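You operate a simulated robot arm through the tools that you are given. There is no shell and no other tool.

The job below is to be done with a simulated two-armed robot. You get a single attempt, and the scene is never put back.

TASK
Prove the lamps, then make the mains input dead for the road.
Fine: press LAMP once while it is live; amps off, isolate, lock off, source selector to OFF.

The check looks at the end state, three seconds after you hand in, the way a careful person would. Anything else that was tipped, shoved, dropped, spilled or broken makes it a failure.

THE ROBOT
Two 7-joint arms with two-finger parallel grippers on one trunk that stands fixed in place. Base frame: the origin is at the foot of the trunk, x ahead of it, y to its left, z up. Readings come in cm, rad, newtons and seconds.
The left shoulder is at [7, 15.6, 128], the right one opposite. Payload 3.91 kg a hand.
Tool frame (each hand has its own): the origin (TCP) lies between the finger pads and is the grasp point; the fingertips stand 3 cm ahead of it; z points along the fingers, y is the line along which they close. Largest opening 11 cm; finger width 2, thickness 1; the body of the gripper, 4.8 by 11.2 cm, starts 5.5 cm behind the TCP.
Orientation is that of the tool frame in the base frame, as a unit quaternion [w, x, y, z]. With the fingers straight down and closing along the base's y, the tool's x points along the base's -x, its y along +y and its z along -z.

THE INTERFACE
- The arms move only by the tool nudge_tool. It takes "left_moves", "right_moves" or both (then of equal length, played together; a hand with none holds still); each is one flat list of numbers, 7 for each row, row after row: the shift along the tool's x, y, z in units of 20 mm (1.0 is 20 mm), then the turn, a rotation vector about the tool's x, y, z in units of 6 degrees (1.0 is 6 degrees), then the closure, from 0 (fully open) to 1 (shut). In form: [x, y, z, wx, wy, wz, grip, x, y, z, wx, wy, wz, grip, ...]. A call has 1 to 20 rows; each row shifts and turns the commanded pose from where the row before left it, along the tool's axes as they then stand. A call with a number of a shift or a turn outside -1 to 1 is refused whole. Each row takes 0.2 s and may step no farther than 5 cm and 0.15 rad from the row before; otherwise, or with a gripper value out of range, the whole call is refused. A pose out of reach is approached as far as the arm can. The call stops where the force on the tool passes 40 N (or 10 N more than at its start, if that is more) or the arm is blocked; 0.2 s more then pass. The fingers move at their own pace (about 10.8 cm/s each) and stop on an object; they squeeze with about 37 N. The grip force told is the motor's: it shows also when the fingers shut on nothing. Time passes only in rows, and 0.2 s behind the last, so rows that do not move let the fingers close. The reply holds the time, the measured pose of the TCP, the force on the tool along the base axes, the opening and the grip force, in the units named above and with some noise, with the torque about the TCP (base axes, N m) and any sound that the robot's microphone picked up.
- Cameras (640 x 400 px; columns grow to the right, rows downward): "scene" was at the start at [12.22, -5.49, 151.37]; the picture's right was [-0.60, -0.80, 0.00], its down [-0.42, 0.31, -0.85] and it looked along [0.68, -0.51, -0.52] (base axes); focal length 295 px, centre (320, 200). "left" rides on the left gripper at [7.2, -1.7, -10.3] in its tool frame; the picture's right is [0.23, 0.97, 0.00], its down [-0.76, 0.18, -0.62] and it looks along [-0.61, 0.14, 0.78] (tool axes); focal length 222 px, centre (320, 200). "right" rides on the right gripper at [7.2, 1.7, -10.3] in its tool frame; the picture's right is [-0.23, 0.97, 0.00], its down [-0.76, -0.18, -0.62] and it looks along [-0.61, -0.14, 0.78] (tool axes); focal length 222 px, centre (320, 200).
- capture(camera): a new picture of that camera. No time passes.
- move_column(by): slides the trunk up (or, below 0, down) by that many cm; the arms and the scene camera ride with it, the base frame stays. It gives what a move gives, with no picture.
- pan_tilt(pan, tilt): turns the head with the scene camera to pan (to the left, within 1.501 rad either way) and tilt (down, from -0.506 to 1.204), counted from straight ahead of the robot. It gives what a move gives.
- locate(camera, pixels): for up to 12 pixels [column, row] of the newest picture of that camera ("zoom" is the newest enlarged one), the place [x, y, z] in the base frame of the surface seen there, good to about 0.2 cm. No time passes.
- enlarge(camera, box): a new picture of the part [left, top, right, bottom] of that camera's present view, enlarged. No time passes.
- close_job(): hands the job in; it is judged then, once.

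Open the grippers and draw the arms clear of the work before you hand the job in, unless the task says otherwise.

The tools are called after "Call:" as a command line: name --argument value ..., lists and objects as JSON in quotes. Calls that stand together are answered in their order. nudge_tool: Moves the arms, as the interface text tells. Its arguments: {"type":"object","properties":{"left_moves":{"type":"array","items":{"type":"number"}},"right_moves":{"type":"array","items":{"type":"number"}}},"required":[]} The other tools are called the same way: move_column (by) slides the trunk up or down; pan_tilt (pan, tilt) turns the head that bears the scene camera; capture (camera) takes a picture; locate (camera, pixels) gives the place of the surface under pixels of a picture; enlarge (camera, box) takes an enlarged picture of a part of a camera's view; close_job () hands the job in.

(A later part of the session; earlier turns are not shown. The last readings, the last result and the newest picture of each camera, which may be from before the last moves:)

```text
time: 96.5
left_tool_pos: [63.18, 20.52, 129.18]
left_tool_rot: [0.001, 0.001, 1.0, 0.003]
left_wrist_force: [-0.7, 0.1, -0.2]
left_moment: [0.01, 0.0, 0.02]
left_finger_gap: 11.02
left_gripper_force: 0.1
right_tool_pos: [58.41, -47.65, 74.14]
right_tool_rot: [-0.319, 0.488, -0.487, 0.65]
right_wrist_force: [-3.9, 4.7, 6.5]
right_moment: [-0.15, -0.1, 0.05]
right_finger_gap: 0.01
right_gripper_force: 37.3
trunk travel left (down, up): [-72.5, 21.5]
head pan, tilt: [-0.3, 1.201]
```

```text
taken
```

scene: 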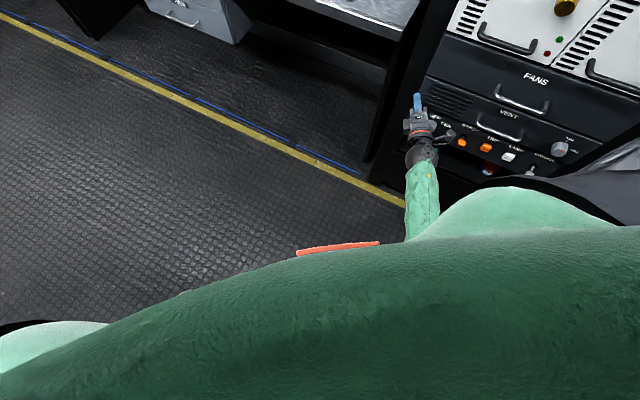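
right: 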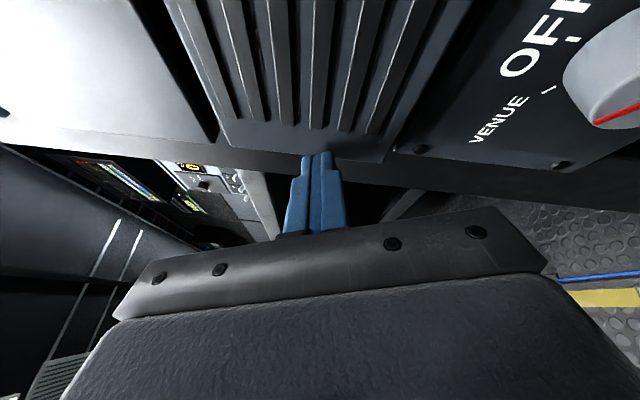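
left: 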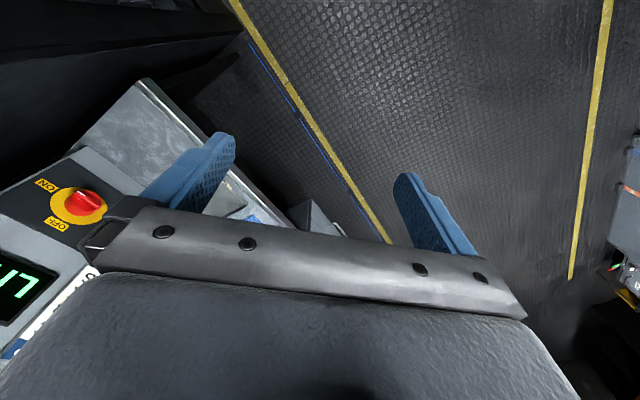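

Static tool force is only ~9 N but the trunk is still twisted ~0.8°, so some other part is loaded. I'll zoom on the wrist/hand area and forearm in the scene view.

Call:
enlarge --camera "scene" --box '[360, 60, 560, 260]'

Call:
pan_tilt --pan -0.9 --tilt 1.0

Call:
capture --camera "scene"

```text
2.00 times, centred on (460, 160) of scene
```

zoom: 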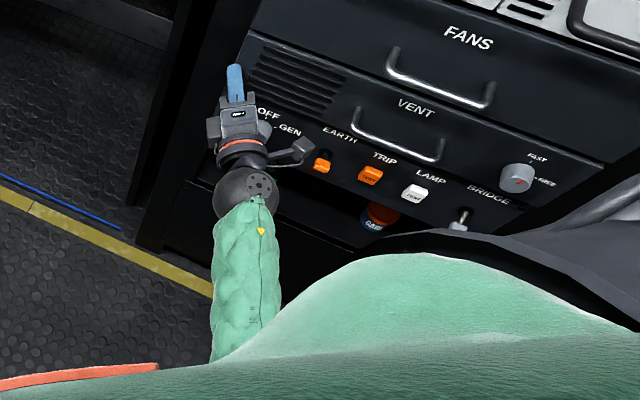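

```text
time: 97.5
left_tool_pos: [63.31, 20.5, 129.26]
left_tool_rot: [0.001, 0.001, 1.0, 0.003]
left_wrist_force: [0.5, 0.7, 0.2]
left_moment: [0.01, 0.01, 0.0]
left_finger_gap: 10.98
left_gripper_force: 0.1
right_tool_pos: [58.47, -47.57, 74.19]
right_tool_rot: [-0.318, 0.488, -0.488, 0.651]
right_wrist_force: [-8.2, 3.6, 6.3]
right_moment: [-0.15, -0.12, -0.05]
right_finger_gap: 0.0
right_gripper_force: 37.1
trunk travel left (down, up): [-72.5, 21.5]
head pan, tilt: [-0.901, 1.0]
```

```text
taken
```

scene: 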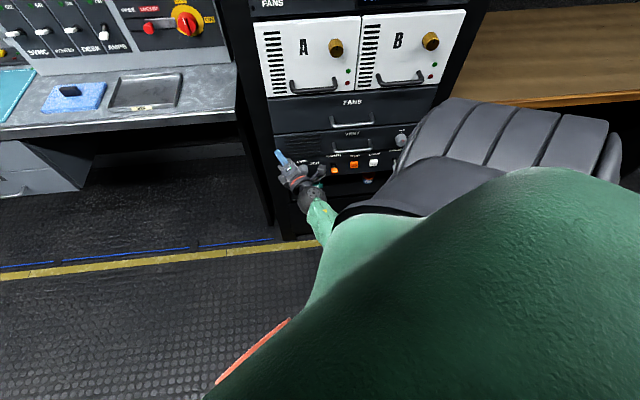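

The load is steady at ~11 N now. I'll try easing straight back in tiny 2 mm rows to lift the tips off the drawer face.

Call:
nudge_tool --right_moves '[0, 0, -0.1, 0, 0, 0, 1, 0, 0, -0.1, 0, 0, 0, 1, 0, 0, -0.1, 0, 0, 0, 1, 0, 0, -0.1, 0, 0, 0, 1, 0, 0, -0.1, 0, 0, 0, 1, 0, 0, -0.1, 0, 0, 0, 1]'

```text
time: 98.9
left_tool_pos: [63.86, 20.45, 128.68]
left_tool_rot: [-0.003, 0.002, 1.0, 0.004]
left_wrist_force: [0.4, -0.4, -0.5]
left_moment: [0.01, 0.0, 0.03]
left_finger_gap: 10.99
left_gripper_force: 0.1
right_tool_pos: [57.81, -47.25, 73.76]
right_tool_rot: [-0.319, 0.489, -0.488, 0.649]
right_wrist_force: [0.4, 0.1, 0.5]
right_moment: [0.03, 0.01, 0.04]
right_finger_gap: 0.0
right_gripper_force: 36.8
trunk travel left (down, up): [-72.5, 21.5]
head pan, tilt: [-0.901, 1.0]
```

The tips are free (0 N). Now ease right 3 cm, down 3 cm and back 1 cm in small rows to unfold the arm away from the trunk.

Call:
nudge_tool --right_moves '[0.1, 0.29, -0.19, 0, 0, 0, 1, 0.1, 0.29, -0.19, 0, 0, 0, 1, 0.1, 0.29, -0.19, 0, 0, 0, 1, 0.1, 0.29, -0.19, 0, 0, 0, 1, 0.1, 0.29, -0.19, 0, 0, 0, 1, 0.1, 0.29, -0.19, 0, 0, 0, 1]'

```text
time: 100.0
left_tool_pos: [63.65, 20.84, 128.67]
left_tool_rot: [-0.002, 0.002, 1.0, 0.002]
left_wrist_force: [0.2, 1.1, -0.9]
left_moment: [-0.16, 0.07, 0.02]
left_finger_gap: 11.0
left_gripper_force: 0.1
right_tool_pos: [55.76, -50.17, 73.03]
right_tool_rot: [-0.309, 0.508, -0.459, 0.66]
right_wrist_force: [0.0, 0.7, 0.6]
right_moment: [0.03, 0.11, -0.08]
right_finger_gap: 0.02
right_gripper_force: 37.0
trunk travel left (down, up): [-72.5, 21.5]
head pan, tilt: [-0.901, 1.0]
stopped in row 5 (right hand): the force on the tool passed its limit at 46 N (the readings are from after the stop); the commanded pose is now the measured one
```

Another stick-slip lurch moved the hand right (u≈-4) with more counter-clockwise roll — the arm wants that roll. I'll help it: small back-off rows with counter-clockwise roll, which swings the elbow right.

Call:
nudge_tool --right_moves '[0, 0, -0.1, 0, 0, -0.3, 1, 0, 0, -0.1, 0, 0, -0.5, 1, 0, 0, -0.1, 0, 0, -0.5, 1, 0, 0, -0.1, 0, 0, -0.5, 1, 0, 0, -0.1, 0, 0, -0.5, 1, 0, 0, -0.1, 0, 0, -0.5, 1]'

Call:
capture --camera "scene"

```text
time: 100.8
left_tool_pos: [63.63, 20.8, 128.91]
left_tool_rot: [-0.002, 0.002, 1.0, 0.003]
left_wrist_force: [-0.3, 1.4, 0.0]
left_moment: [-0.1, 0.04, 0.0]
left_finger_gap: 11.0
left_gripper_force: 0.1
right_tool_pos: [55.54, -50.37, 73.4]
right_tool_rot: [-0.27, 0.537, -0.422, 0.679]
right_wrist_force: [-14.7, 9.2, -14.3]
right_moment: [0.39, 0.6, -0.05]
right_finger_gap: 0.01
right_gripper_force: 36.9
trunk travel left (down, up): [-72.5, 21.5]
head pan, tilt: [-0.901, 1.0]
stopped in row 3 (right hand): the force on the tool passed its limit at 47 N (the readings are from after the stop); the commanded pose is now the measured one
```

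```text
taken
```

scene: 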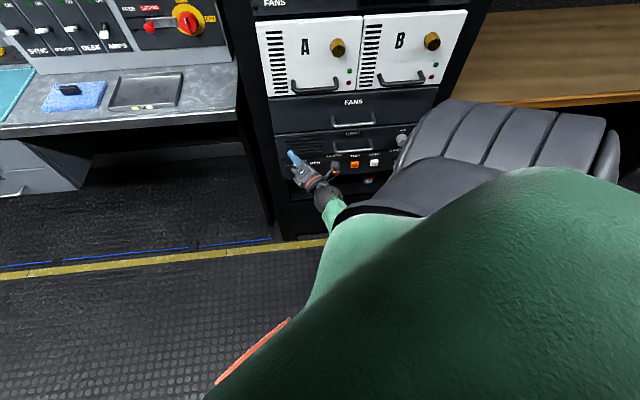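

Contact again (~22 N) near the VENT face. The path in from above-left was free, so I'll retrace it: back 1, left 2, up 2 cm in small rows.

Call:
nudge_tool --right_moves '[-0.078, -0.237, 0.0, 0, 0, 0, 1, -0.078, -0.237, 0.0, 0, 0, 0, 1, -0.078, -0.237, 0.0, 0, 0, 0, 1, -0.078, -0.237, 0.0, 0, 0, 0, 1, -0.078, -0.237, 0.0, 0, 0, 0, 1, -0.078, -0.237, 0.0, 0, 0, 0, 1]'

```text
time: 102.2
left_tool_pos: [63.45, 21.23, 128.75]
left_tool_rot: [-0.001, 0.002, 1.0, 0.0]
left_wrist_force: [-0.6, 0.8, -0.3]
left_moment: [0.02, 0.02, 0.0]
left_finger_gap: 11.0
left_gripper_force: 0.1
right_tool_pos: [56.12, -47.48, 75.49]
right_tool_rot: [-0.271, 0.535, -0.425, 0.678]
right_wrist_force: [1.0, 0.2, -1.0]
right_moment: [-0.01, 0.01, 0.02]
right_finger_gap: 0.0
right_gripper_force: 36.9
trunk travel left (down, up): [-72.5, 21.5]
head pan, tilt: [-0.901, 1.0]
```

That freed it: ~1 N and the trunk nearly back to neutral. Continue the same way, a bit further and more backward.

Call:
nudge_tool --right_moves '[-0.2, -0.25, -0.2, 0, 0, 0, 1, -0.2, -0.25, -0.2, 0, 0, 0, 1, -0.2, -0.25, -0.2, 0, 0, 0, 1, -0.2, -0.25, -0.2, 0, 0, 0, 1, -0.2, -0.25, -0.2, 0, 0, 0, 1, -0.2, -0.25, -0.2, 0, 0, 0, 1]'

Call:
capture --camera "scene"

```text
time: 103.6
left_tool_pos: [63.59, 20.91, 128.84]
left_tool_rot: [-0.001, 0.002, 1.0, 0.001]
left_wrist_force: [-0.6, -0.3, 0.3]
left_moment: [0.01, -0.02, 0.01]
left_finger_gap: 10.99
left_gripper_force: 0.0
right_tool_pos: [54.72, -43.61, 76.68]
right_tool_rot: [-0.272, 0.534, -0.424, 0.679]
right_wrist_force: [-0.8, -0.4, 0.8]
right_moment: [0.0, -0.01, -0.01]
right_finger_gap: 0.02
right_gripper_force: 37.1
trunk travel left (down, up): [-72.5, 21.5]
head pan, tilt: [-0.901, 1.0]
```

```text
taken
```

scene: 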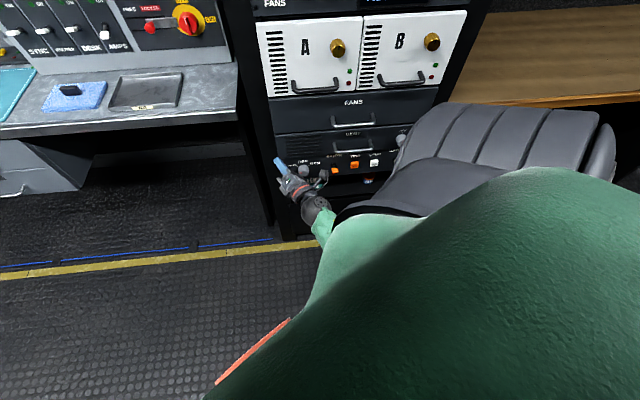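

The tips are now ~9 cm clear of the rack. I'll roll counter-clockwise 30° here to swing the elbow out to the right.

Call:
nudge_tool --right_moves '[0, 0, 0, 0, 0, -0.7, 1, 0, 0, 0, 0, 0, -0.7, 1, 0, 0, 0, 0, 0, -0.7, 1, 0, 0, 0, 0, 0, -0.7, 1, 0, 0, 0, 0, 0, -0.7, 1, 0, 0, 0, 0, 0, -0.7, 1, 0, 0, 0, 0, 0, -0.7, 1]'

Call:
capture --camera "scene"

```text
time: 105.2
left_tool_pos: [63.03, 19.71, 129.49]
left_tool_rot: [0.002, 0.003, 1.0, 0.007]
left_wrist_force: [-0.4, 0.3, 0.2]
left_moment: [0.06, -0.02, 0.01]
left_finger_gap: 11.0
left_gripper_force: 0.0
right_tool_pos: [54.23, -44.76, 76.52]
right_tool_rot: [-0.09, 0.627, -0.271, 0.724]
right_wrist_force: [0.3, 0.4, 0.1]
right_moment: [0.03, -0.02, 0.03]
right_finger_gap: 0.02
right_gripper_force: 36.9
trunk travel left (down, up): [-72.5, 21.5]
head pan, tilt: [-0.901, 1.0]
```

```text
taken
```

scene: 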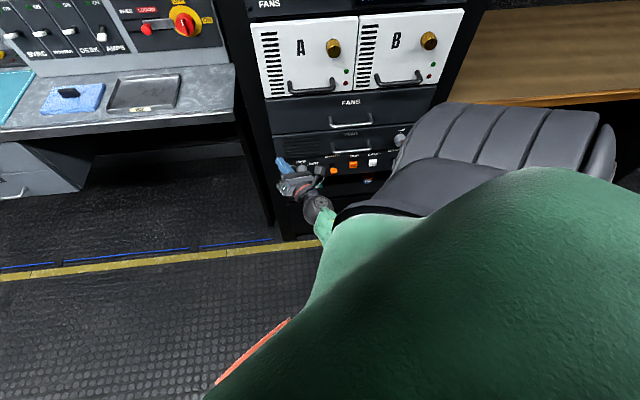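

The trunk twist grew (-1.8 cm at the left hand), so at this low height the other roll direction is right: earlier with tool-x down at this spot there was no strain. I'll roll clockwise back, in steps, watching the trunk.

Call:
nudge_tool --right_moves '[0, 0, 0, 0, 0, 0.7, 1, 0, 0, 0, 0, 0, 0.7, 1, 0, 0, 0, 0, 0, 0.7, 1, 0, 0, 0, 0, 0, 0.7, 1, 0, 0, 0, 0, 0, 0.7, 1, 0, 0, 0, 0, 0, 0.7, 1, 0, 0, 0, 0, 0, 0.7, 1, 0, 0, 0, 0, 0, 0.7, 1, 0, 0, 0, 0, 0, 0.7, 1, 0, 0, 0, 0, 0, 0.7, 1]'

```text
time: 107.4
left_tool_pos: [63.52, 21.31, 128.81]
left_tool_rot: [0.001, 0.002, 1.0, 0.0]
left_wrist_force: [-0.1, 0.2, -0.8]
left_moment: [0.01, 0.01, -0.03]
left_finger_gap: 11.0
left_gripper_force: 0.0
right_tool_pos: [54.66, -43.29, 76.65]
right_tool_rot: [-0.345, 0.484, -0.481, 0.644]
right_wrist_force: [0.2, -0.1, -0.4]
right_moment: [0.03, -0.02, 0.01]
right_finger_gap: 0.0
right_gripper_force: 37.3
trunk travel left (down, up): [-72.5, 21.5]
head pan, tilt: [-0.901, 1.0]
```

Strain relieved (left hand y 21.3). Continue clockwise roll another 60°.

Call:
nudge_tool --right_moves '[0, 0, 0, 0, 0, 1, 1, 0, 0, 0, 0, 0, 1, 1, 0, 0, 0, 0, 0, 1, 1, 0, 0, 0, 0, 0, 1, 1, 0, 0, 0, 0, 0, 1, 1, 0, 0, 0, 0, 0, 1, 1, 0, 0, 0, 0, 0, 1, 1, 0, 0, 0, 0, 0, 1, 1, 0, 0, 0, 0, 0, 1, 1, 0, 0, 0, 0, 0, 1, 1]'

Call:
capture --camera "scene"

```text
time: 109.6
left_tool_pos: [63.45, 21.23, 128.84]
left_tool_rot: [-0.001, 0.001, 1.0, -0.001]
left_wrist_force: [-0.9, 0.2, -0.2]
left_moment: [0.01, -0.02, -0.03]
left_finger_gap: 11.01
left_gripper_force: 0.0
right_tool_pos: [54.57, -43.43, 76.74]
right_tool_rot: [0.621, -0.18, 0.659, -0.385]
right_wrist_force: [-0.7, -0.5, -0.1]
right_moment: [-0.02, 0.01, 0.0]
right_finger_gap: 0.0
right_gripper_force: 37.2
trunk travel left (down, up): [-72.5, 21.5]
head pan, tilt: [-0.901, 1.0]
```

```text
taken
```

scene: 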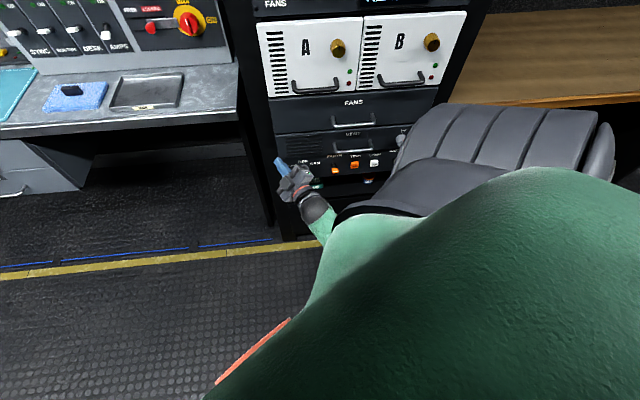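

No strain now with tool-x pointing down-right. I'll translate right 6.6 cm, down 14.3 cm and back 2.5 cm to come in front of the selector at a safe standoff.

Call:
nudge_tool --right_moves '[0.8, 0.44, -0.39, 0, 0, 0, 1, 0.8, 0.44, -0.39, 0, 0, 0, 1, 0.8, 0.44, -0.39, 0, 0, 0, 1, 0.8, 0.44, -0.39, 0, 0, 0, 1, 0.8, 0.44, -0.39, 0, 0, 0, 1, 0.8, 0.44, -0.39, 0, 0, 0, 1, 0.8, 0.44, -0.39, 0, 0, 0, 1, 0.8, 0.44, -0.39, 0, 0, 0, 1]'

Call:
capture --camera "right"

```text
time: 111.4
left_tool_pos: [63.19, 20.46, 129.1]
left_tool_rot: [0.001, 0.002, 1.0, 0.003]
left_wrist_force: [0.6, 0.2, -0.3]
left_moment: [0.0, 0.0, 0.0]
left_finger_gap: 11.02
left_gripper_force: 0.0
right_tool_pos: [48.24, -47.02, 62.3]
right_tool_rot: [0.622, -0.18, 0.658, -0.385]
right_wrist_force: [0.5, -0.1, 0.1]
right_moment: [0.0, 0.03, 0.0]
right_finger_gap: 0.0
right_gripper_force: 36.8
trunk travel left (down, up): [-72.5, 21.5]
head pan, tilt: [-0.901, 1.0]
```

```text
taken
```

right: 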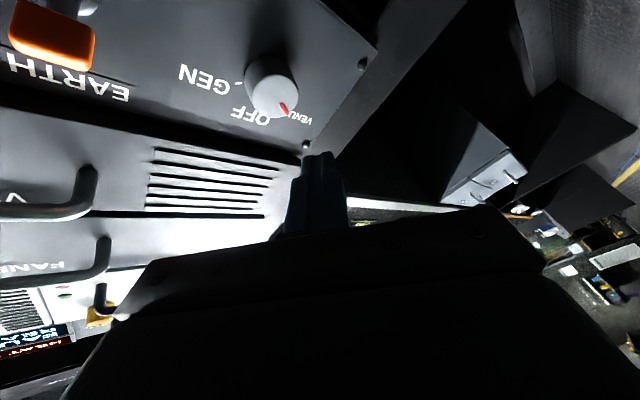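

At the selector height now (u≈-0.9, z 62.3) but a slight trunk strain is back (left y 20.5). Continue rolling clockwise 42° to tool-x down, which was strain-free here before.

Call:
nudge_tool --right_moves '[0, 0, 0, 0, 0, 1, 1, 0, 0, 0, 0, 0, 1, 1, 0, 0, 0, 0, 0, 1, 1, 0, 0, 0, 0, 0, 1, 1, 0, 0, 0, 0, 0, 1, 1, 0, 0, 0, 0, 0, 1, 1, 0, 0, 0, 0, 0, 1, 1]'

```text
time: 113.0
left_tool_pos: [63.56, 21.34, 128.81]
left_tool_rot: [0.0, 0.002, 1.0, 0.0]
left_wrist_force: [0.0, -0.6, -0.1]
left_moment: [0.0, -0.01, 0.0]
left_finger_gap: 11.01
left_gripper_force: 0.0
right_tool_pos: [48.22, -46.22, 62.6]
right_tool_rot: [0.718, 0.07, 0.679, -0.137]
right_wrist_force: [-0.1, 0.0, 0.0]
right_moment: [0.01, -0.01, 0.0]
right_finger_gap: 0.0
right_gripper_force: 36.7
trunk travel left (down, up): [-72.5, 21.5]
head pan, tilt: [-0.901, 1.0]
```

Strain gone with tool-x down. Now yaw right 28° to square the tool with the rack (plus 4° pitch down).

Call:
nudge_tool --right_moves '[0, 0, 0, 0.944, 0.13, 0, 1, 0, 0, 0, 0.944, 0.13, 0, 1, 0, 0, 0, 0.944, 0.13, 0, 1, 0, 0, 0, 0.944, 0.13, 0, 1, 0, 0, 0, 0.944, 0.13, 0, 1]'

Call:
capture --camera "right"

Call:
capture --camera "scene"

```text
time: 113.9
left_tool_pos: [63.93, 21.52, 128.43]
left_tool_rot: [-0.003, 0.0, 1.0, 0.001]
left_wrist_force: [0.8, 1.2, -2.1]
left_moment: [-0.15, 0.11, 0.05]
left_finger_gap: 11.0
left_gripper_force: 0.0
right_tool_pos: [48.71, -55.74, 66.11]
right_tool_rot: [0.697, 0.081, 0.656, -0.279]
right_wrist_force: [0.6, 0.7, 0.0]
right_moment: [0.0, 0.0, -0.05]
right_finger_gap: 0.0
right_gripper_force: 37.2
trunk travel left (down, up): [-72.5, 21.5]
head pan, tilt: [-0.901, 1.0]
stopped in row 4 (right hand): the arm was blocked; the commanded pose is now the measured one
```

```text
taken
```

right: 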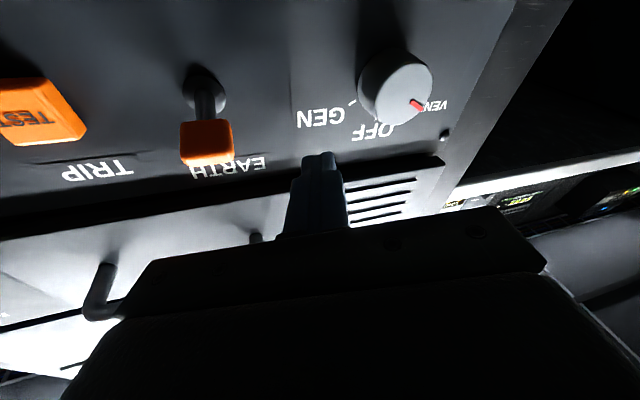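

```text
taken
```

scene: 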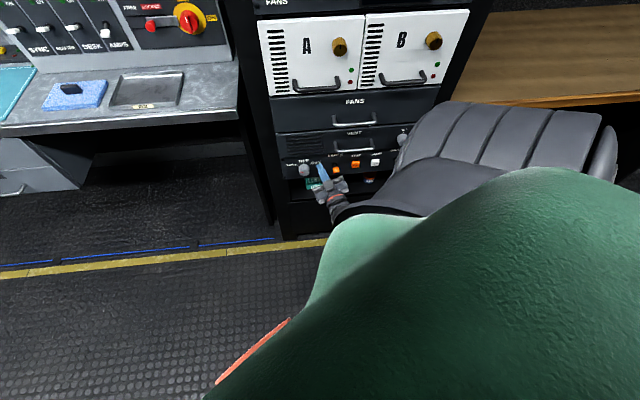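

Yawing square jammed the elbow against the trunk again and the hand lurched to u≈5 (no contact). The arm is too folded here; the fix is to straighten it: lower the hand relative to the shoulder, then raise the column. First ease down 3 cm and back 1.5 cm.

Call:
nudge_tool --right_moves '[0.325, 0.14, -0.225, 0, 0, 0, 1, 0.325, 0.14, -0.225, 0, 0, 0, 1, 0.325, 0.14, -0.225, 0, 0, 0, 1, 0.325, 0.14, -0.225, 0, 0, 0, 1]'

```text
time: 114.9
left_tool_pos: [63.16, 19.88, 129.07]
left_tool_rot: [0.0, 0.002, 1.0, 0.007]
left_wrist_force: [0.1, -0.1, -0.6]
left_moment: [0.01, 0.0, 0.01]
left_finger_gap: 10.98
left_gripper_force: 0.0
right_tool_pos: [47.87, -55.74, 63.38]
right_tool_rot: [0.702, 0.087, 0.651, -0.277]
right_wrist_force: [0.8, 0.0, -0.7]
right_moment: [0.03, 0.03, -0.01]
right_finger_gap: 0.0
right_gripper_force: 37.8
trunk travel left (down, up): [-72.5, 21.5]
head pan, tilt: [-0.901, 1.0]
```

Strained but moving; I'll go straight down 8 cm to extend the arm, watching the trunk reading.

Call:
nudge_tool --right_moves '[0.48, 0.125, -0.064, 0, 0, 0, 1, 0.48, 0.125, -0.064, 0, 0, 0, 1, 0.48, 0.125, -0.064, 0, 0, 0, 1, 0.48, 0.125, -0.064, 0, 0, 0, 1]'

Call:
capture --camera "right"

```text
time: 115.9
left_tool_pos: [62.78, 20.31, 129.62]
left_tool_rot: [0.003, 0.0, 1.0, 0.005]
left_wrist_force: [0.5, 0.3, -0.4]
left_moment: [-0.02, 0.0, 0.02]
left_finger_gap: 11.0
left_gripper_force: 0.1
right_tool_pos: [47.3, -55.28, 59.6]
right_tool_rot: [0.699, 0.087, 0.653, -0.277]
right_wrist_force: [0.8, 0.2, -0.3]
right_moment: [-0.04, 0.01, -0.04]
right_finger_gap: 0.05
right_gripper_force: 37.3
trunk travel left (down, up): [-72.5, 21.5]
head pan, tilt: [-0.901, 1.0]
```

```text
taken
```

right: 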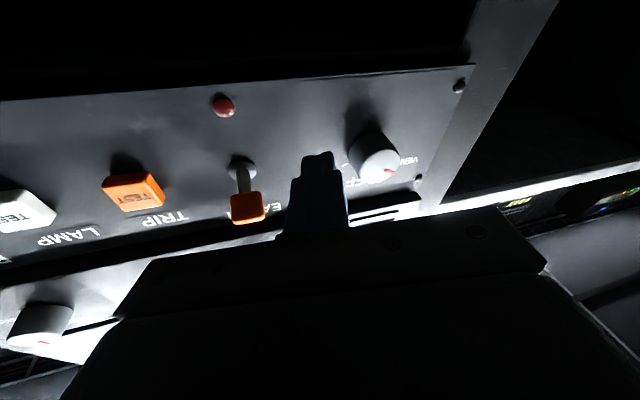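

I can't see what the elbow touches, so I'll use the left wrist camera: turn the left hand about its vertical axis (clockwise from above) to look back at the right elbow.

Call:
nudge_tool --left_moves '[0, 0, 0, 0, 0, 1, 0, 0, 0, 0, 0, 0, 1, 0, 0, 0, 0, 0, 0, 1, 0, 0, 0, 0, 0, 0, 1, 0, 0, 0, 0, 0, 0, 1, 0, 0, 0, 0, 0, 0, 1, 0, 0, 0, 0, 0, 0, 1, 0, 0, 0, 0, 0, 0, 1, 0, 0, 0, 0, 0, 0, 1, 0, 0, 0, 0, 0, 0, 1, 0, 0, 0, 0, 0, 0, 1, 0, 0, 0, 0, 0, 0, 1, 0, 0, 0, 0, 0, 0, 1, 0, 0, 0, 0, 0, 0, 1, 0, 0, 0, 0, 0, 0, 1, 0, 0, 0, 0, 0, 0, 1, 0, 0, 0, 0, 0, 0, 1, 0, 0, 0, 0, 0, 0, 1, 0, 0, 0, 0, 0, 0, 1, 0, 0, 0, 0, 0, 0, 1, 0]'

Call:
capture --camera "left"

```text
time: 120.1
left_tool_pos: [34.07, 1.31, 130.25]
left_tool_rot: [-0.004, 0.866, 0.499, 0.003]
left_wrist_force: [-0.2, 0.0, 0.2]
left_moment: [-0.02, 0.02, 0.0]
left_finger_gap: 11.01
left_gripper_force: 0.1
left hand out of reach, approached as far as the arm can: row 11, 12, 13, 14, 15, 16, 17, 18, 19, 20
right_tool_pos: [47.57, -55.25, 59.4]
right_tool_rot: [0.7, 0.087, 0.653, -0.277]
right_wrist_force: [-0.3, 0.3, -0.8]
right_moment: [0.02, 0.02, 0.0]
right_finger_gap: 0.0
right_gripper_force: 37.4
trunk travel left (down, up): [-72.5, 21.5]
head pan, tilt: [-0.901, 1.0]
```

```text
taken
```

left: 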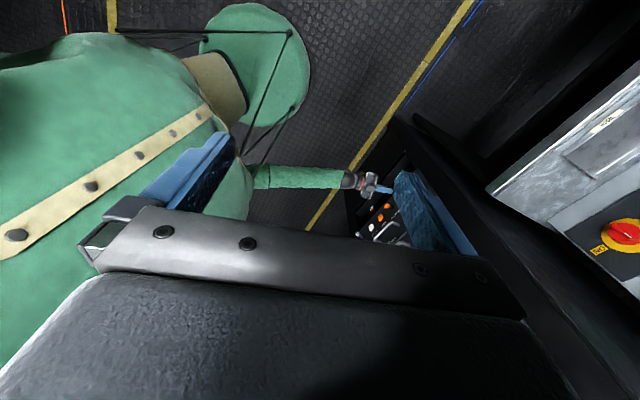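

Very useful: the base is a round green disc with a column and thin black struts rising from its rim to the trunk — the right elbow is likely catching on a strut. I'll locate these parts.

Call:
enlarge --camera "left" --box '[180, 0, 420, 220]'

Call:
locate --camera "left" --pixels '[[290, 34], [290, 108], [243, 160], [265, 95], [280, 80], [262, 135], [250, 60], [225, 85], [255, 178], [300, 178], [335, 180], [240, 190]]'

```text
1.82 times, centred on (300, 110) of left
```

zoom: 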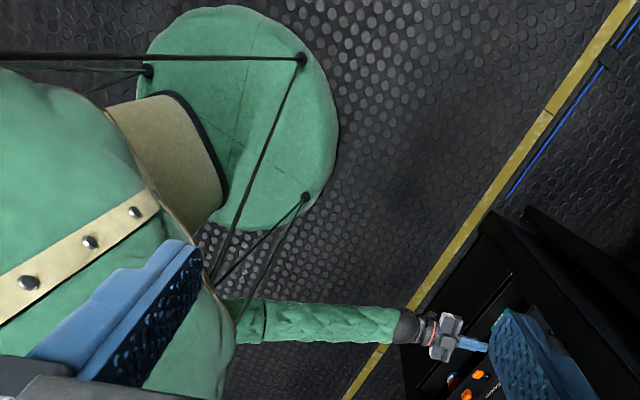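

```text
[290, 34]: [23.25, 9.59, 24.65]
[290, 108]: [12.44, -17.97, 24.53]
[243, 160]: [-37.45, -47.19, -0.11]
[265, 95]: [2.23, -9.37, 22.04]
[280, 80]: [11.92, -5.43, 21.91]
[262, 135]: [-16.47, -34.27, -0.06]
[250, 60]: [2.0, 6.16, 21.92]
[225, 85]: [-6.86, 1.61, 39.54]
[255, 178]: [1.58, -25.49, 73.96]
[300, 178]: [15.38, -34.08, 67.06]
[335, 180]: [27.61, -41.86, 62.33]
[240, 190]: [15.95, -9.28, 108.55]
```

The struts run from posts on the base rim (e.g. (12.4,-18,24.5)) up to the trunk, right where the elbow sits. I'll move the left hand outward again to a spot where its camera can watch the right elbow.

Call:
nudge_tool --left_moves '[0.99, 0.31, 0, 0, 0, 0, 0, 0.99, 0.31, 0, 0, 0, 0, 0, 0.99, 0.31, 0, 0, 0, 0, 0, 0.99, 0.31, 0, 0, 0, 0, 0, 0.99, 0.31, 0, 0, 0, 0, 0, 0.99, 0.31, 0, 0, 0, 0, 0, 0.99, 0.31, 0, 0, 0, 0, 0, 0.99, 0.31, 0, 0, 0, 0, 0, 0.99, 0.31, 0, 0, 0, 0, 0, 0.99, 0.31, 0, 0, 0, 0, 0, 0.99, 0.31, 0, 0, 0, 0, 0, 0.99, 0.31, 0, 0, 0, 0, 0, 0.99, 0.31, 0, 0, 0, 0, 0, 0.99, 0.31, 0, 0, 0, 0, 0]'

Call:
capture --camera "left"

```text
time: 123.1
left_tool_pos: [32.67, 5.64, 133.32]
left_tool_rot: [-0.005, 0.866, 0.501, 0.002]
left_wrist_force: [0.6, 0.2, 0.0]
left_moment: [-0.01, 0.02, 0.01]
left_finger_gap: 11.0
left_gripper_force: 0.0
left hand out of reach, approached as far as the arm can: row 1, 2, 3, 4, 5, 6, 7, 8, 9, 10, 11, 12, 13, 14
right_tool_pos: [47.74, -55.26, 59.58]
right_tool_rot: [0.7, 0.087, 0.652, -0.277]
right_wrist_force: [0.7, 0.8, 0.0]
right_moment: [-0.05, 0.01, 0.04]
right_finger_gap: 0.0
right_gripper_force: 37.0
trunk travel left (down, up): [-72.5, 21.5]
head pan, tilt: [-0.901, 1.0]
```

```text
taken
```

left: 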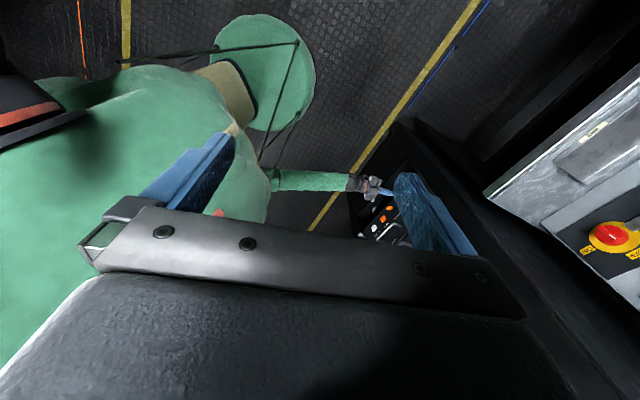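

The left wrist is at its limit in this orientation. I'll turn the left hand back 72° and then move it out.

Call:
nudge_tool --left_moves '[0, 0, 0, 0, 0, -1, 0, 0, 0, 0, 0, 0, -1, 0, 0, 0, 0, 0, 0, -1, 0, 0, 0, 0, 0, 0, -1, 0, 0, 0, 0, 0, 0, -1, 0, 0, 0, 0, 0, 0, -1, 0, 0, 0, 0, 0, 0, -1, 0, 0, 0, 0, 0, 0, -1, 0, 0, 0, 0, 0, 0, -1, 0, 0, 0, 0, 0, 0, -1, 0, 0, 0, 0, 0, 0, -1, 0, 0, 0, 0, 0, 0, -1, 0]'

Call:
capture --camera "left"

```text
time: 125.7
left_tool_pos: [32.75, 5.6, 133.32]
left_tool_rot: [-0.001, 0.407, 0.913, 0.005]
left_wrist_force: [0.0, -0.1, 0.9]
left_moment: [-0.01, 0.0, -0.06]
left_finger_gap: 11.01
left_gripper_force: 0.0
right_tool_pos: [47.81, -55.2, 59.51]
right_tool_rot: [0.7, 0.086, 0.652, -0.277]
right_wrist_force: [0.5, -0.6, 0.3]
right_moment: [0.0, 0.0, 0.0]
right_finger_gap: 0.0
right_gripper_force: 37.3
trunk travel left (down, up): [-72.5, 21.5]
head pan, tilt: [-0.901, 1.0]
```

```text
taken
```

left: 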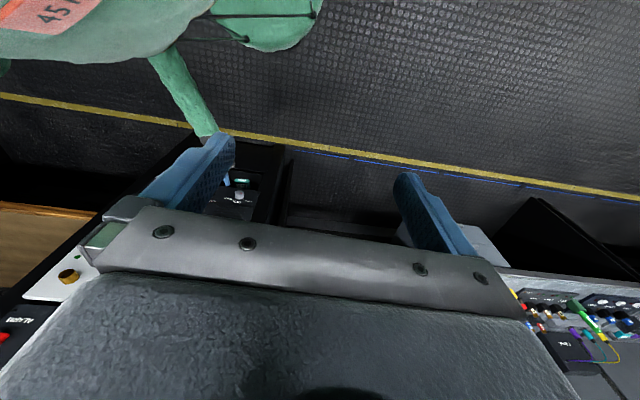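

Now move the left hand out to about (60,28,133), away from the chest.

Call:
nudge_tool --left_moves '[-0.047, 0.967, 0, 0, 0, 0, 0, -0.047, 0.967, 0, 0, 0, 0, 0, -0.047, 0.967, 0, 0, 0, 0, 0, -0.047, 0.967, 0, 0, 0, 0, 0, -0.047, 0.967, 0, 0, 0, 0, 0, -0.047, 0.967, 0, 0, 0, 0, 0, -0.047, 0.967, 0, 0, 0, 0, 0, -0.047, 0.967, 0, 0, 0, 0, 0, -0.047, 0.967, 0, 0, 0, 0, 0, -0.047, 0.967, 0, 0, 0, 0, 0, -0.047, 0.967, 0, 0, 0, 0, 0, -0.047, 0.967, 0, 0, 0, 0, 0, -0.047, 0.967, 0, 0, 0, 0, 0, -0.047, 0.967, 0, 0, 0, 0, 0, -0.047, 0.967, 0, 0, 0, 0, 0, -0.047, 0.967, 0, 0, 0, 0, 0, -0.047, 0.967, 0, 0, 0, 0, 0, -0.047, 0.967, 0, 0, 0, 0, 0]'

Call:
capture --camera "left"

Call:
capture --camera "scene"

```text
time: 129.5
left_tool_pos: [59.66, 27.8, 133.47]
left_tool_rot: [-0.001, 0.408, 0.913, 0.005]
left_wrist_force: [-0.6, 0.0, 0.3]
left_moment: [0.01, -0.01, -0.03]
left_finger_gap: 11.01
left_gripper_force: 0.1
right_tool_pos: [47.78, -55.17, 59.44]
right_tool_rot: [0.7, 0.086, 0.653, -0.277]
right_wrist_force: [0.1, -1.2, 0.3]
right_moment: [-0.04, 0.0, 0.0]
right_finger_gap: 0.0
right_gripper_force: 37.2
trunk travel left (down, up): [-72.5, 21.5]
head pan, tilt: [-0.901, 1.0]
```

```text
taken
```

left: 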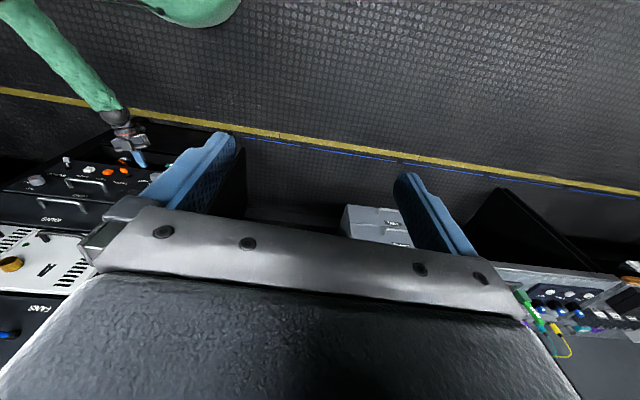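

```text
taken
```

scene: 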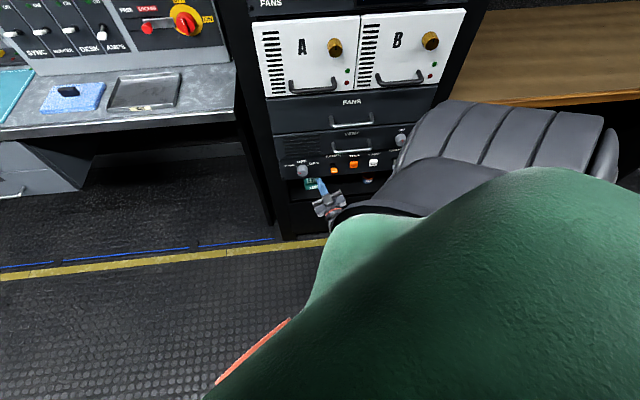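

Both arms are settled. The right elbow sits behind a strut because the arm is folded toward the left; moving the hand right (as at LAMP, which was strain-free) should bring it out. I'll ease right 4, back 3, down 2 cm in small rows.

Call:
nudge_tool --right_moves '[0.134, -0.161, -0.263, 0, 0, 0, 1, 0.134, -0.161, -0.263, 0, 0, 0, 1, 0.134, -0.161, -0.263, 0, 0, 0, 1, 0.134, -0.161, -0.263, 0, 0, 0, 1, 0.134, -0.161, -0.263, 0, 0, 0, 1, 0.134, -0.161, -0.263, 0, 0, 0, 1, 0.134, -0.161, -0.263, 0, 0, 0, 1, 0.134, -0.161, -0.263, 0, 0, 0, 1]'

Call:
capture --camera "right"

```text
time: 131.3
left_tool_pos: [60.46, 28.09, 133.06]
left_tool_rot: [-0.004, 0.408, 0.913, 0.003]
left_wrist_force: [0.9, 1.3, -0.1]
left_moment: [-0.01, 0.02, 0.01]
left_finger_gap: 11.01
left_gripper_force: 0.1
right_tool_pos: [43.24, -55.52, 57.25]
right_tool_rot: [0.699, 0.09, 0.654, -0.277]
right_wrist_force: [0.2, -0.2, 0.5]
right_moment: [-0.02, -0.03, 0.02]
right_finger_gap: 0.0
right_gripper_force: 37.2
trunk travel left (down, up): [-72.5, 21.5]
head pan, tilt: [-0.901, 1.0]
```

```text
taken
```

right: 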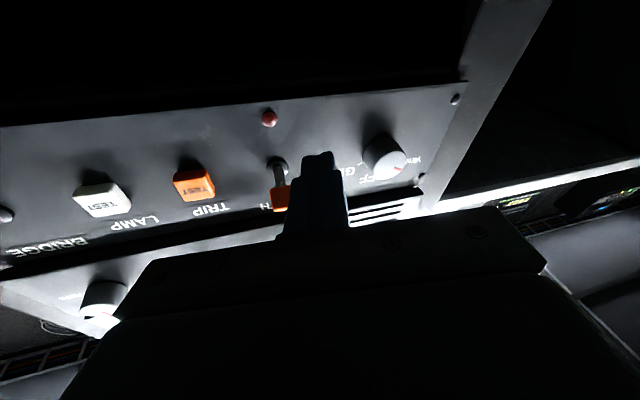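

The strain is easing (trunk nearly level). Continue right 12 cm and back 2 cm, passing below/clear of the EARTH lever and buttons.

Call:
nudge_tool --right_moves '[0.125, -0.68, -0.325, 0, 0, 0, 1, 0.125, -0.68, -0.325, 0, 0, 0, 1, 0.125, -0.68, -0.325, 0, 0, 0, 1, 0.125, -0.68, -0.325, 0, 0, 0, 1, 0.125, -0.68, -0.325, 0, 0, 0, 1, 0.125, -0.68, -0.325, 0, 0, 0, 1, 0.125, -0.68, -0.325, 0, 0, 0, 1, 0.125, -0.68, -0.325, 0, 0, 0, 1]'

Call:
capture --camera "right"

Call:
capture --camera "scene"

Call:
capture --camera "left"

```text
time: 133.1
left_tool_pos: [59.93, 29.04, 133.12]
left_tool_rot: [0.0, 0.407, 0.913, -0.001]
left_wrist_force: [-0.4, -0.8, 0.8]
left_moment: [0.0, -0.03, 0.01]
left_finger_gap: 11.01
left_gripper_force: 0.1
right_tool_pos: [32.74, -61.58, 57.49]
right_tool_rot: [0.698, 0.091, 0.654, -0.277]
right_wrist_force: [-0.7, 0.8, -0.1]
right_moment: [-0.01, 0.04, 0.04]
right_finger_gap: 0.0
right_gripper_force: 37.2
trunk travel left (down, up): [-72.5, 21.5]
head pan, tilt: [-0.901, 1.0]
```

```text
taken
```

right: 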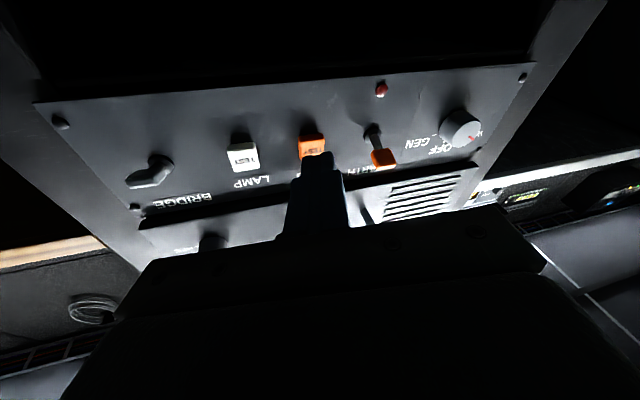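

```text
taken
```

scene: 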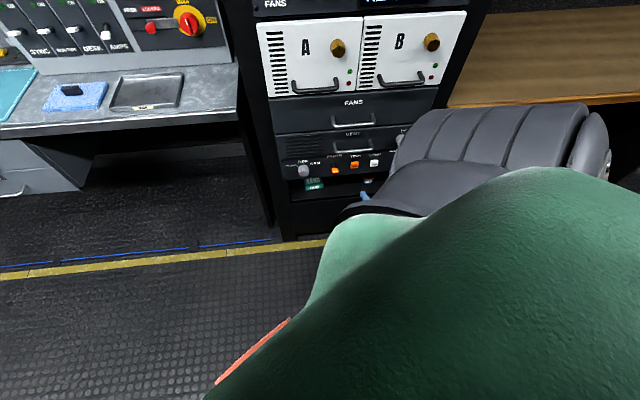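

```text
taken
```

left: 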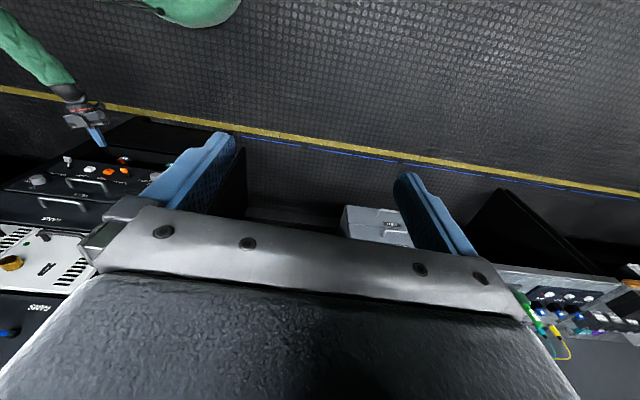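

No strain here (u≈20, v≈67). Now lower the hand 15 cm to extend the arm, in front of the rack's plain lower door.

Call:
nudge_tool --right_moves '[0.9, 0.226, -0.124, 0, 0, 0, 1, 0.9, 0.226, -0.124, 0, 0, 0, 1, 0.9, 0.226, -0.124, 0, 0, 0, 1, 0.9, 0.226, -0.124, 0, 0, 0, 1, 0.9, 0.226, -0.124, 0, 0, 0, 1, 0.9, 0.226, -0.124, 0, 0, 0, 1, 0.9, 0.226, -0.124, 0, 0, 0, 1, 0.9, 0.226, -0.124, 0, 0, 0, 1]'

```text
time: 134.9
left_tool_pos: [60.13, 28.98, 133.08]
left_tool_rot: [0.0, 0.408, 0.913, -0.001]
left_wrist_force: [0.8, -0.6, -1.3]
left_moment: [0.0, -0.01, 0.0]
left_finger_gap: 11.01
left_gripper_force: 0.1
right_tool_pos: [32.71, -61.56, 42.53]
right_tool_rot: [0.698, 0.09, 0.654, -0.278]
right_wrist_force: [-0.4, 0.0, -0.6]
right_moment: [-0.02, -0.01, 0.01]
right_finger_gap: 0.02
right_gripper_force: 36.9
trunk travel left (down, up): [-72.5, 21.5]
head pan, tilt: [-0.901, 1.0]
```

Reached without strain. Now raise the column 18 cm, bringing the hand back to z≈60 with the arm nearly straight.

Call:
move_column --by 18

Call:
capture --camera "right"

Call:
capture --camera "scene"

```text
time: 136.9
left_tool_pos: [59.95, 29.06, 151.14]
left_tool_rot: [0.0, 0.408, 0.913, -0.001]
left_wrist_force: [-0.3, 0.8, 0.2]
left_moment: [-0.03, 0.01, 0.0]
left_finger_gap: 11.0
left_gripper_force: 0.1
right_tool_pos: [32.81, -61.51, 60.5]
right_tool_rot: [0.699, 0.089, 0.654, -0.277]
right_wrist_force: [1.3, 0.7, -0.7]
right_moment: [-0.03, -0.01, 0.0]
right_finger_gap: 0.02
right_gripper_force: 37.3
trunk travel left (down, up): [-90.5, 3.5]
head pan, tilt: [-0.901, 1.0]
```

```text
taken
```

right: 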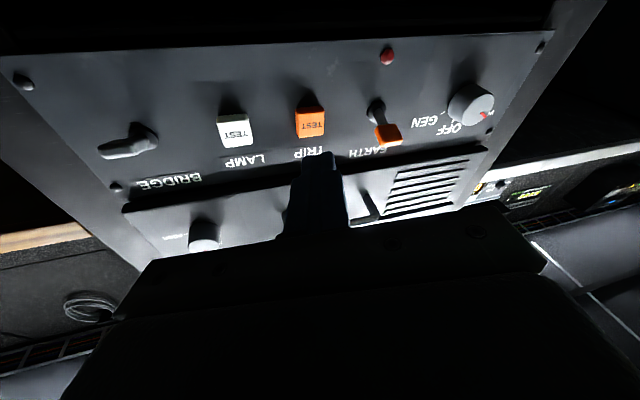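

```text
taken
```

scene: 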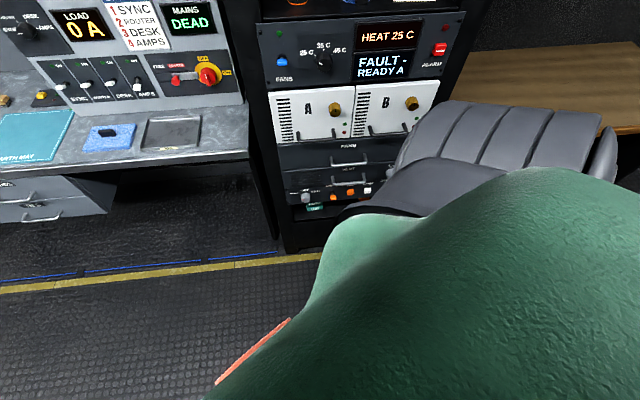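

Unstrained with the column up. Now slide left 10 cm at the same standoff and watch the trunk reading (left hand nominal (59.95,29.06,151.1)).

Call:
nudge_tool --right_moves '[-0.19, 0.9, 0.26, 0, 0, 0, 1, -0.19, 0.9, 0.26, 0, 0, 0, 1, -0.19, 0.9, 0.26, 0, 0, 0, 1, -0.19, 0.9, 0.26, 0, 0, 0, 1, -0.19, 0.9, 0.26, 0, 0, 0, 1, -0.19, 0.9, 0.26, 0, 0, 0, 1]'

```text
time: 138.3
left_tool_pos: [60.02, 29.08, 151.12]
left_tool_rot: [-0.001, 0.407, 0.913, -0.001]
left_wrist_force: [-0.7, 0.1, -0.6]
left_moment: [0.05, 0.03, 0.02]
left_finger_gap: 10.99
left_gripper_force: 0.0
right_tool_pos: [40.93, -53.43, 60.5]
right_tool_rot: [0.698, 0.09, 0.654, -0.278]
right_wrist_force: [-1.5, 1.0, 0.1]
right_moment: [0.0, 0.0, -0.02]
right_finger_gap: 0.0
right_gripper_force: 37.3
trunk travel left (down, up): [-90.5, 3.5]
head pan, tilt: [-0.901, 1.0]
```

No strain at u≈8.8. Continue left another 10 cm to the selector's line.

Call:
nudge_tool --right_moves '[-0.19, 0.84, 0.24, 0, 0, 0, 1, -0.19, 0.84, 0.24, 0, 0, 0, 1, -0.19, 0.84, 0.24, 0, 0, 0, 1, -0.19, 0.84, 0.24, 0, 0, 0, 1, -0.19, 0.84, 0.24, 0, 0, 0, 1, -0.19, 0.84, 0.24, 0, 0, 0, 1]'

Call:
capture --camera "right"

```text
time: 139.7
left_tool_pos: [60.0, 29.1, 150.95]
left_tool_rot: [-0.001, 0.408, 0.913, -0.001]
left_wrist_force: [0.3, -0.7, 0.4]
left_moment: [-0.01, -0.01, 0.0]
left_finger_gap: 11.01
left_gripper_force: 0.0
right_tool_pos: [48.53, -45.8, 60.58]
right_tool_rot: [0.698, 0.089, 0.653, -0.278]
right_wrist_force: [-0.6, -0.1, 0.6]
right_moment: [-0.01, -0.01, 0.01]
right_finger_gap: 0.0
right_gripper_force: 37.2
trunk travel left (down, up): [-90.5, 3.5]
head pan, tilt: [-0.901, 1.0]
```

```text
taken
```

right: 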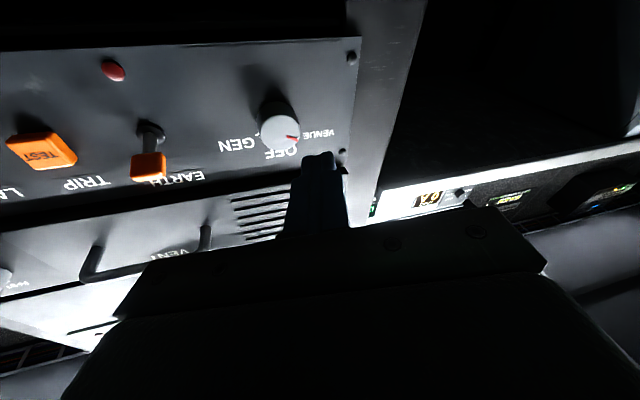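

Still no strain. Now square the tool to the rack with a roll of about -30° (so the 60° clockwise turn ends near +30°).

Call:
nudge_tool --right_moves '[0, 0, 0, 0.498, 0.542, -0.703, 1, 0, 0, 0, 0.498, 0.542, -0.703, 1, 0, 0, 0, 0.498, 0.542, -0.703, 1, 0, 0, 0, 0.498, 0.542, -0.703, 1]'

Call:
capture --camera "right"

```text
time: 140.9
left_tool_pos: [60.06, 28.91, 151.2]
left_tool_rot: [0.0, 0.407, 0.913, 0.001]
left_wrist_force: [0.1, 0.5, 0.5]
left_moment: [0.0, -0.01, 0.0]
left_finger_gap: 11.0
left_gripper_force: 0.0
right_tool_pos: [47.44, -55.55, 63.22]
right_tool_rot: [0.56, 0.053, 0.68, -0.471]
right_wrist_force: [-0.5, -0.6, 0.5]
right_moment: [-0.01, -0.01, 0.04]
right_finger_gap: 0.0
right_gripper_force: 37.5
trunk travel left (down, up): [-90.5, 3.5]
head pan, tilt: [-0.901, 1.0]
stopped in row 4 (right hand): the arm was blocked; the commanded pose is now the measured one
```

```text
taken
```

right: 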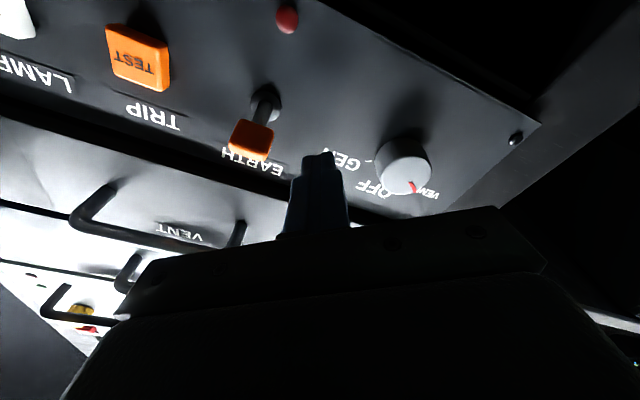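

Blocked internally again when squaring that far back, but the tool is now square at (47.4,-55.6,63.2), tips between selector and EARTH with no contact. From here I'll measure the selector (right cam (405,170)).

Call:
enlarge --camera "right" --box '[330, 110, 470, 230]'

Call:
locate --camera "right" --pixels '[[405, 175], [385, 175], [425, 175], [405, 150], [400, 192], [413, 187], [432, 193], [372, 158], [380, 188], [320, 155], [250, 140], [236, 235]]'

```text
3.33 times, centred on (400, 170) of right
```

zoom: 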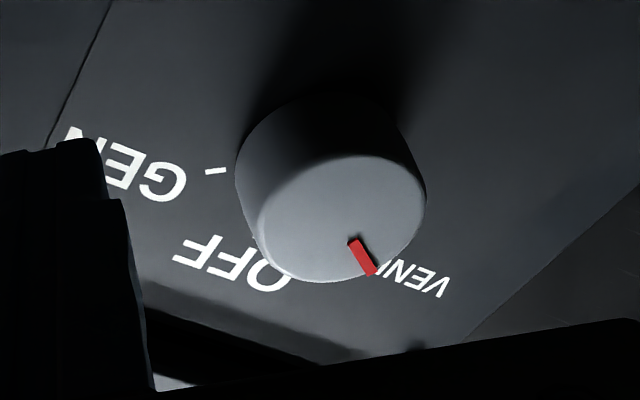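

```text
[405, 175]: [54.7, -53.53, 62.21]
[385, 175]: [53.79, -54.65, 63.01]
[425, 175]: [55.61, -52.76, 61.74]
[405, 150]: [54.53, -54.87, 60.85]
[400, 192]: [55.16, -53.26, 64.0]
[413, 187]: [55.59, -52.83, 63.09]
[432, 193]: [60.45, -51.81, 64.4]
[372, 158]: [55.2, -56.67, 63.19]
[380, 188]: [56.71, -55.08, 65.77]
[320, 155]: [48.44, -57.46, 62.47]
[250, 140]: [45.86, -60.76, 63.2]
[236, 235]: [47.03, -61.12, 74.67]
```

Knob centre is about u≈-0.95, z≈62.3, radius ~1.75 cm, face v≈76.6; the mark is ~55° left of OFF (straight up). I'll slide left 6.7 cm, keeping tips ~2 cm in front of the knob face.

Call:
nudge_tool --right_moves '[0, 0, -0.3, 0, 0, 0, 1, -0.2, 0.371, -0.03, 0, 0, 0, 1, -0.2, 0.371, -0.03, 0, 0, 0, 1, -0.2, 0.371, -0.03, 0, 0, 0, 1, -0.2, 0.371, -0.03, 0, 0, 0, 1]'

```text
time: 142.3
left_tool_pos: [60.01, 28.95, 151.22]
left_tool_rot: [-0.001, 0.408, 0.913, -0.001]
left_wrist_force: [-0.6, -0.1, 0.0]
left_moment: [0.0, 0.0, 0.02]
left_finger_gap: 11.03
left_gripper_force: 0.1
right_tool_pos: [48.03, -55.25, 62.97]
right_tool_rot: [0.556, 0.039, 0.677, -0.48]
right_wrist_force: [-0.2, 0.7, -0.3]
right_moment: [0.03, 0.0, -0.02]
right_finger_gap: 0.0
right_gripper_force: 37.4
trunk travel left (down, up): [-90.5, 3.5]
head pan, tilt: [-0.901, 1.0]
stopped in row 5 (right hand): the arm was blocked; the commanded pose is now the measured one
```

The hand won't go left of u≈5 when square, with no tool force, so some part of the arm meets the body. I'll tilt the left hand 70° so that its camera looks back at the right elbow and see what it is.

Call:
nudge_tool --left_moves '[0, 0, 0, 1, 0, 0, 0, 0, 0, 0, 1, 0, 0, 0, 0, 0, 0, 1, 0, 0, 0, 0, 0, 0, 1, 0, 0, 0, 0, 0, 0, 1, 0, 0, 0, 0, 0, 0, 1, 0, 0, 0, 0, 0, 0, 1, 0, 0, 0, 0, 0, 0, 1, 0, 0, 0, 0, 0, 0, 1, 0, 0, 0, 0, 0, 0, 1, 0, 0, 0]'

Call:
capture --camera "left"

```text
time: 144.5
left_tool_pos: [60.03, 29.04, 151.2]
left_tool_rot: [-0.204, 0.352, 0.79, -0.458]
left_wrist_force: [0.2, -0.6, 0.0]
left_moment: [0.01, 0.0, -0.01]
left_finger_gap: 11.01
left_gripper_force: 0.2
right_tool_pos: [48.02, -55.09, 62.94]
right_tool_rot: [0.556, 0.038, 0.677, -0.481]
right_wrist_force: [-0.3, 0.5, -0.3]
right_moment: [-0.02, -0.02, 0.01]
right_finger_gap: 0.01
right_gripper_force: 36.9
trunk travel left (down, up): [-90.5, 3.5]
head pan, tilt: [-0.901, 1.0]
```

```text
taken
```

left: 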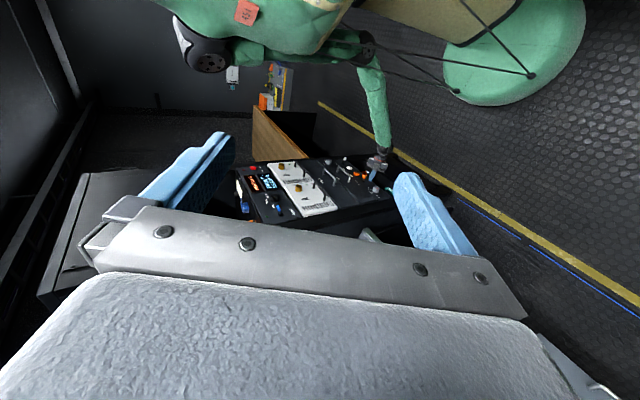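

Excellent view: the upper arm runs from the shoulder (205,45) to the elbow (365,45), right by the struts. I'll enlarge it.

Call:
enlarge --camera "left" --box '[200, 0, 560, 200]'

Call:
locate --camera "left" --pixels '[[365, 45], [372, 75], [300, 45], [250, 50], [205, 45], [340, 30], [460, 90], [530, 75], [420, 75], [480, 30], [355, 60], [380, 130]]'

```text
1.78 times, centred on (380, 100) of left
```

zoom: 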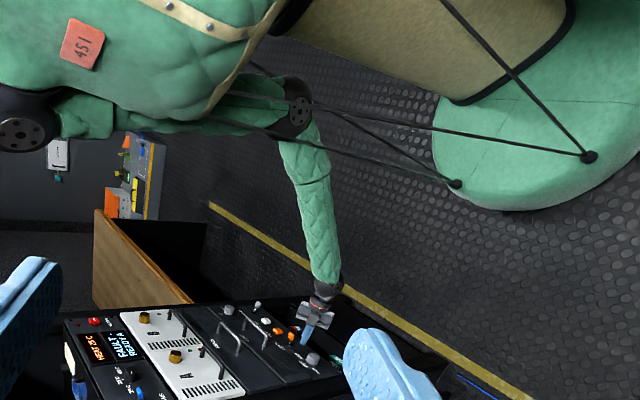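

```text
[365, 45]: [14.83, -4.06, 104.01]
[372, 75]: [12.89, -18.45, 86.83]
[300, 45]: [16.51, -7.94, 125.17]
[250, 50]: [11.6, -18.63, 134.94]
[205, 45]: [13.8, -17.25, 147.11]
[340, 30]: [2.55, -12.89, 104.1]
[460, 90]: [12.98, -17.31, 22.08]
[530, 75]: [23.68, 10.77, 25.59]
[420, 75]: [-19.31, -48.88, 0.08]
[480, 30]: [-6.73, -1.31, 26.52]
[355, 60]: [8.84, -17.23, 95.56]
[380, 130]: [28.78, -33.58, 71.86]
```

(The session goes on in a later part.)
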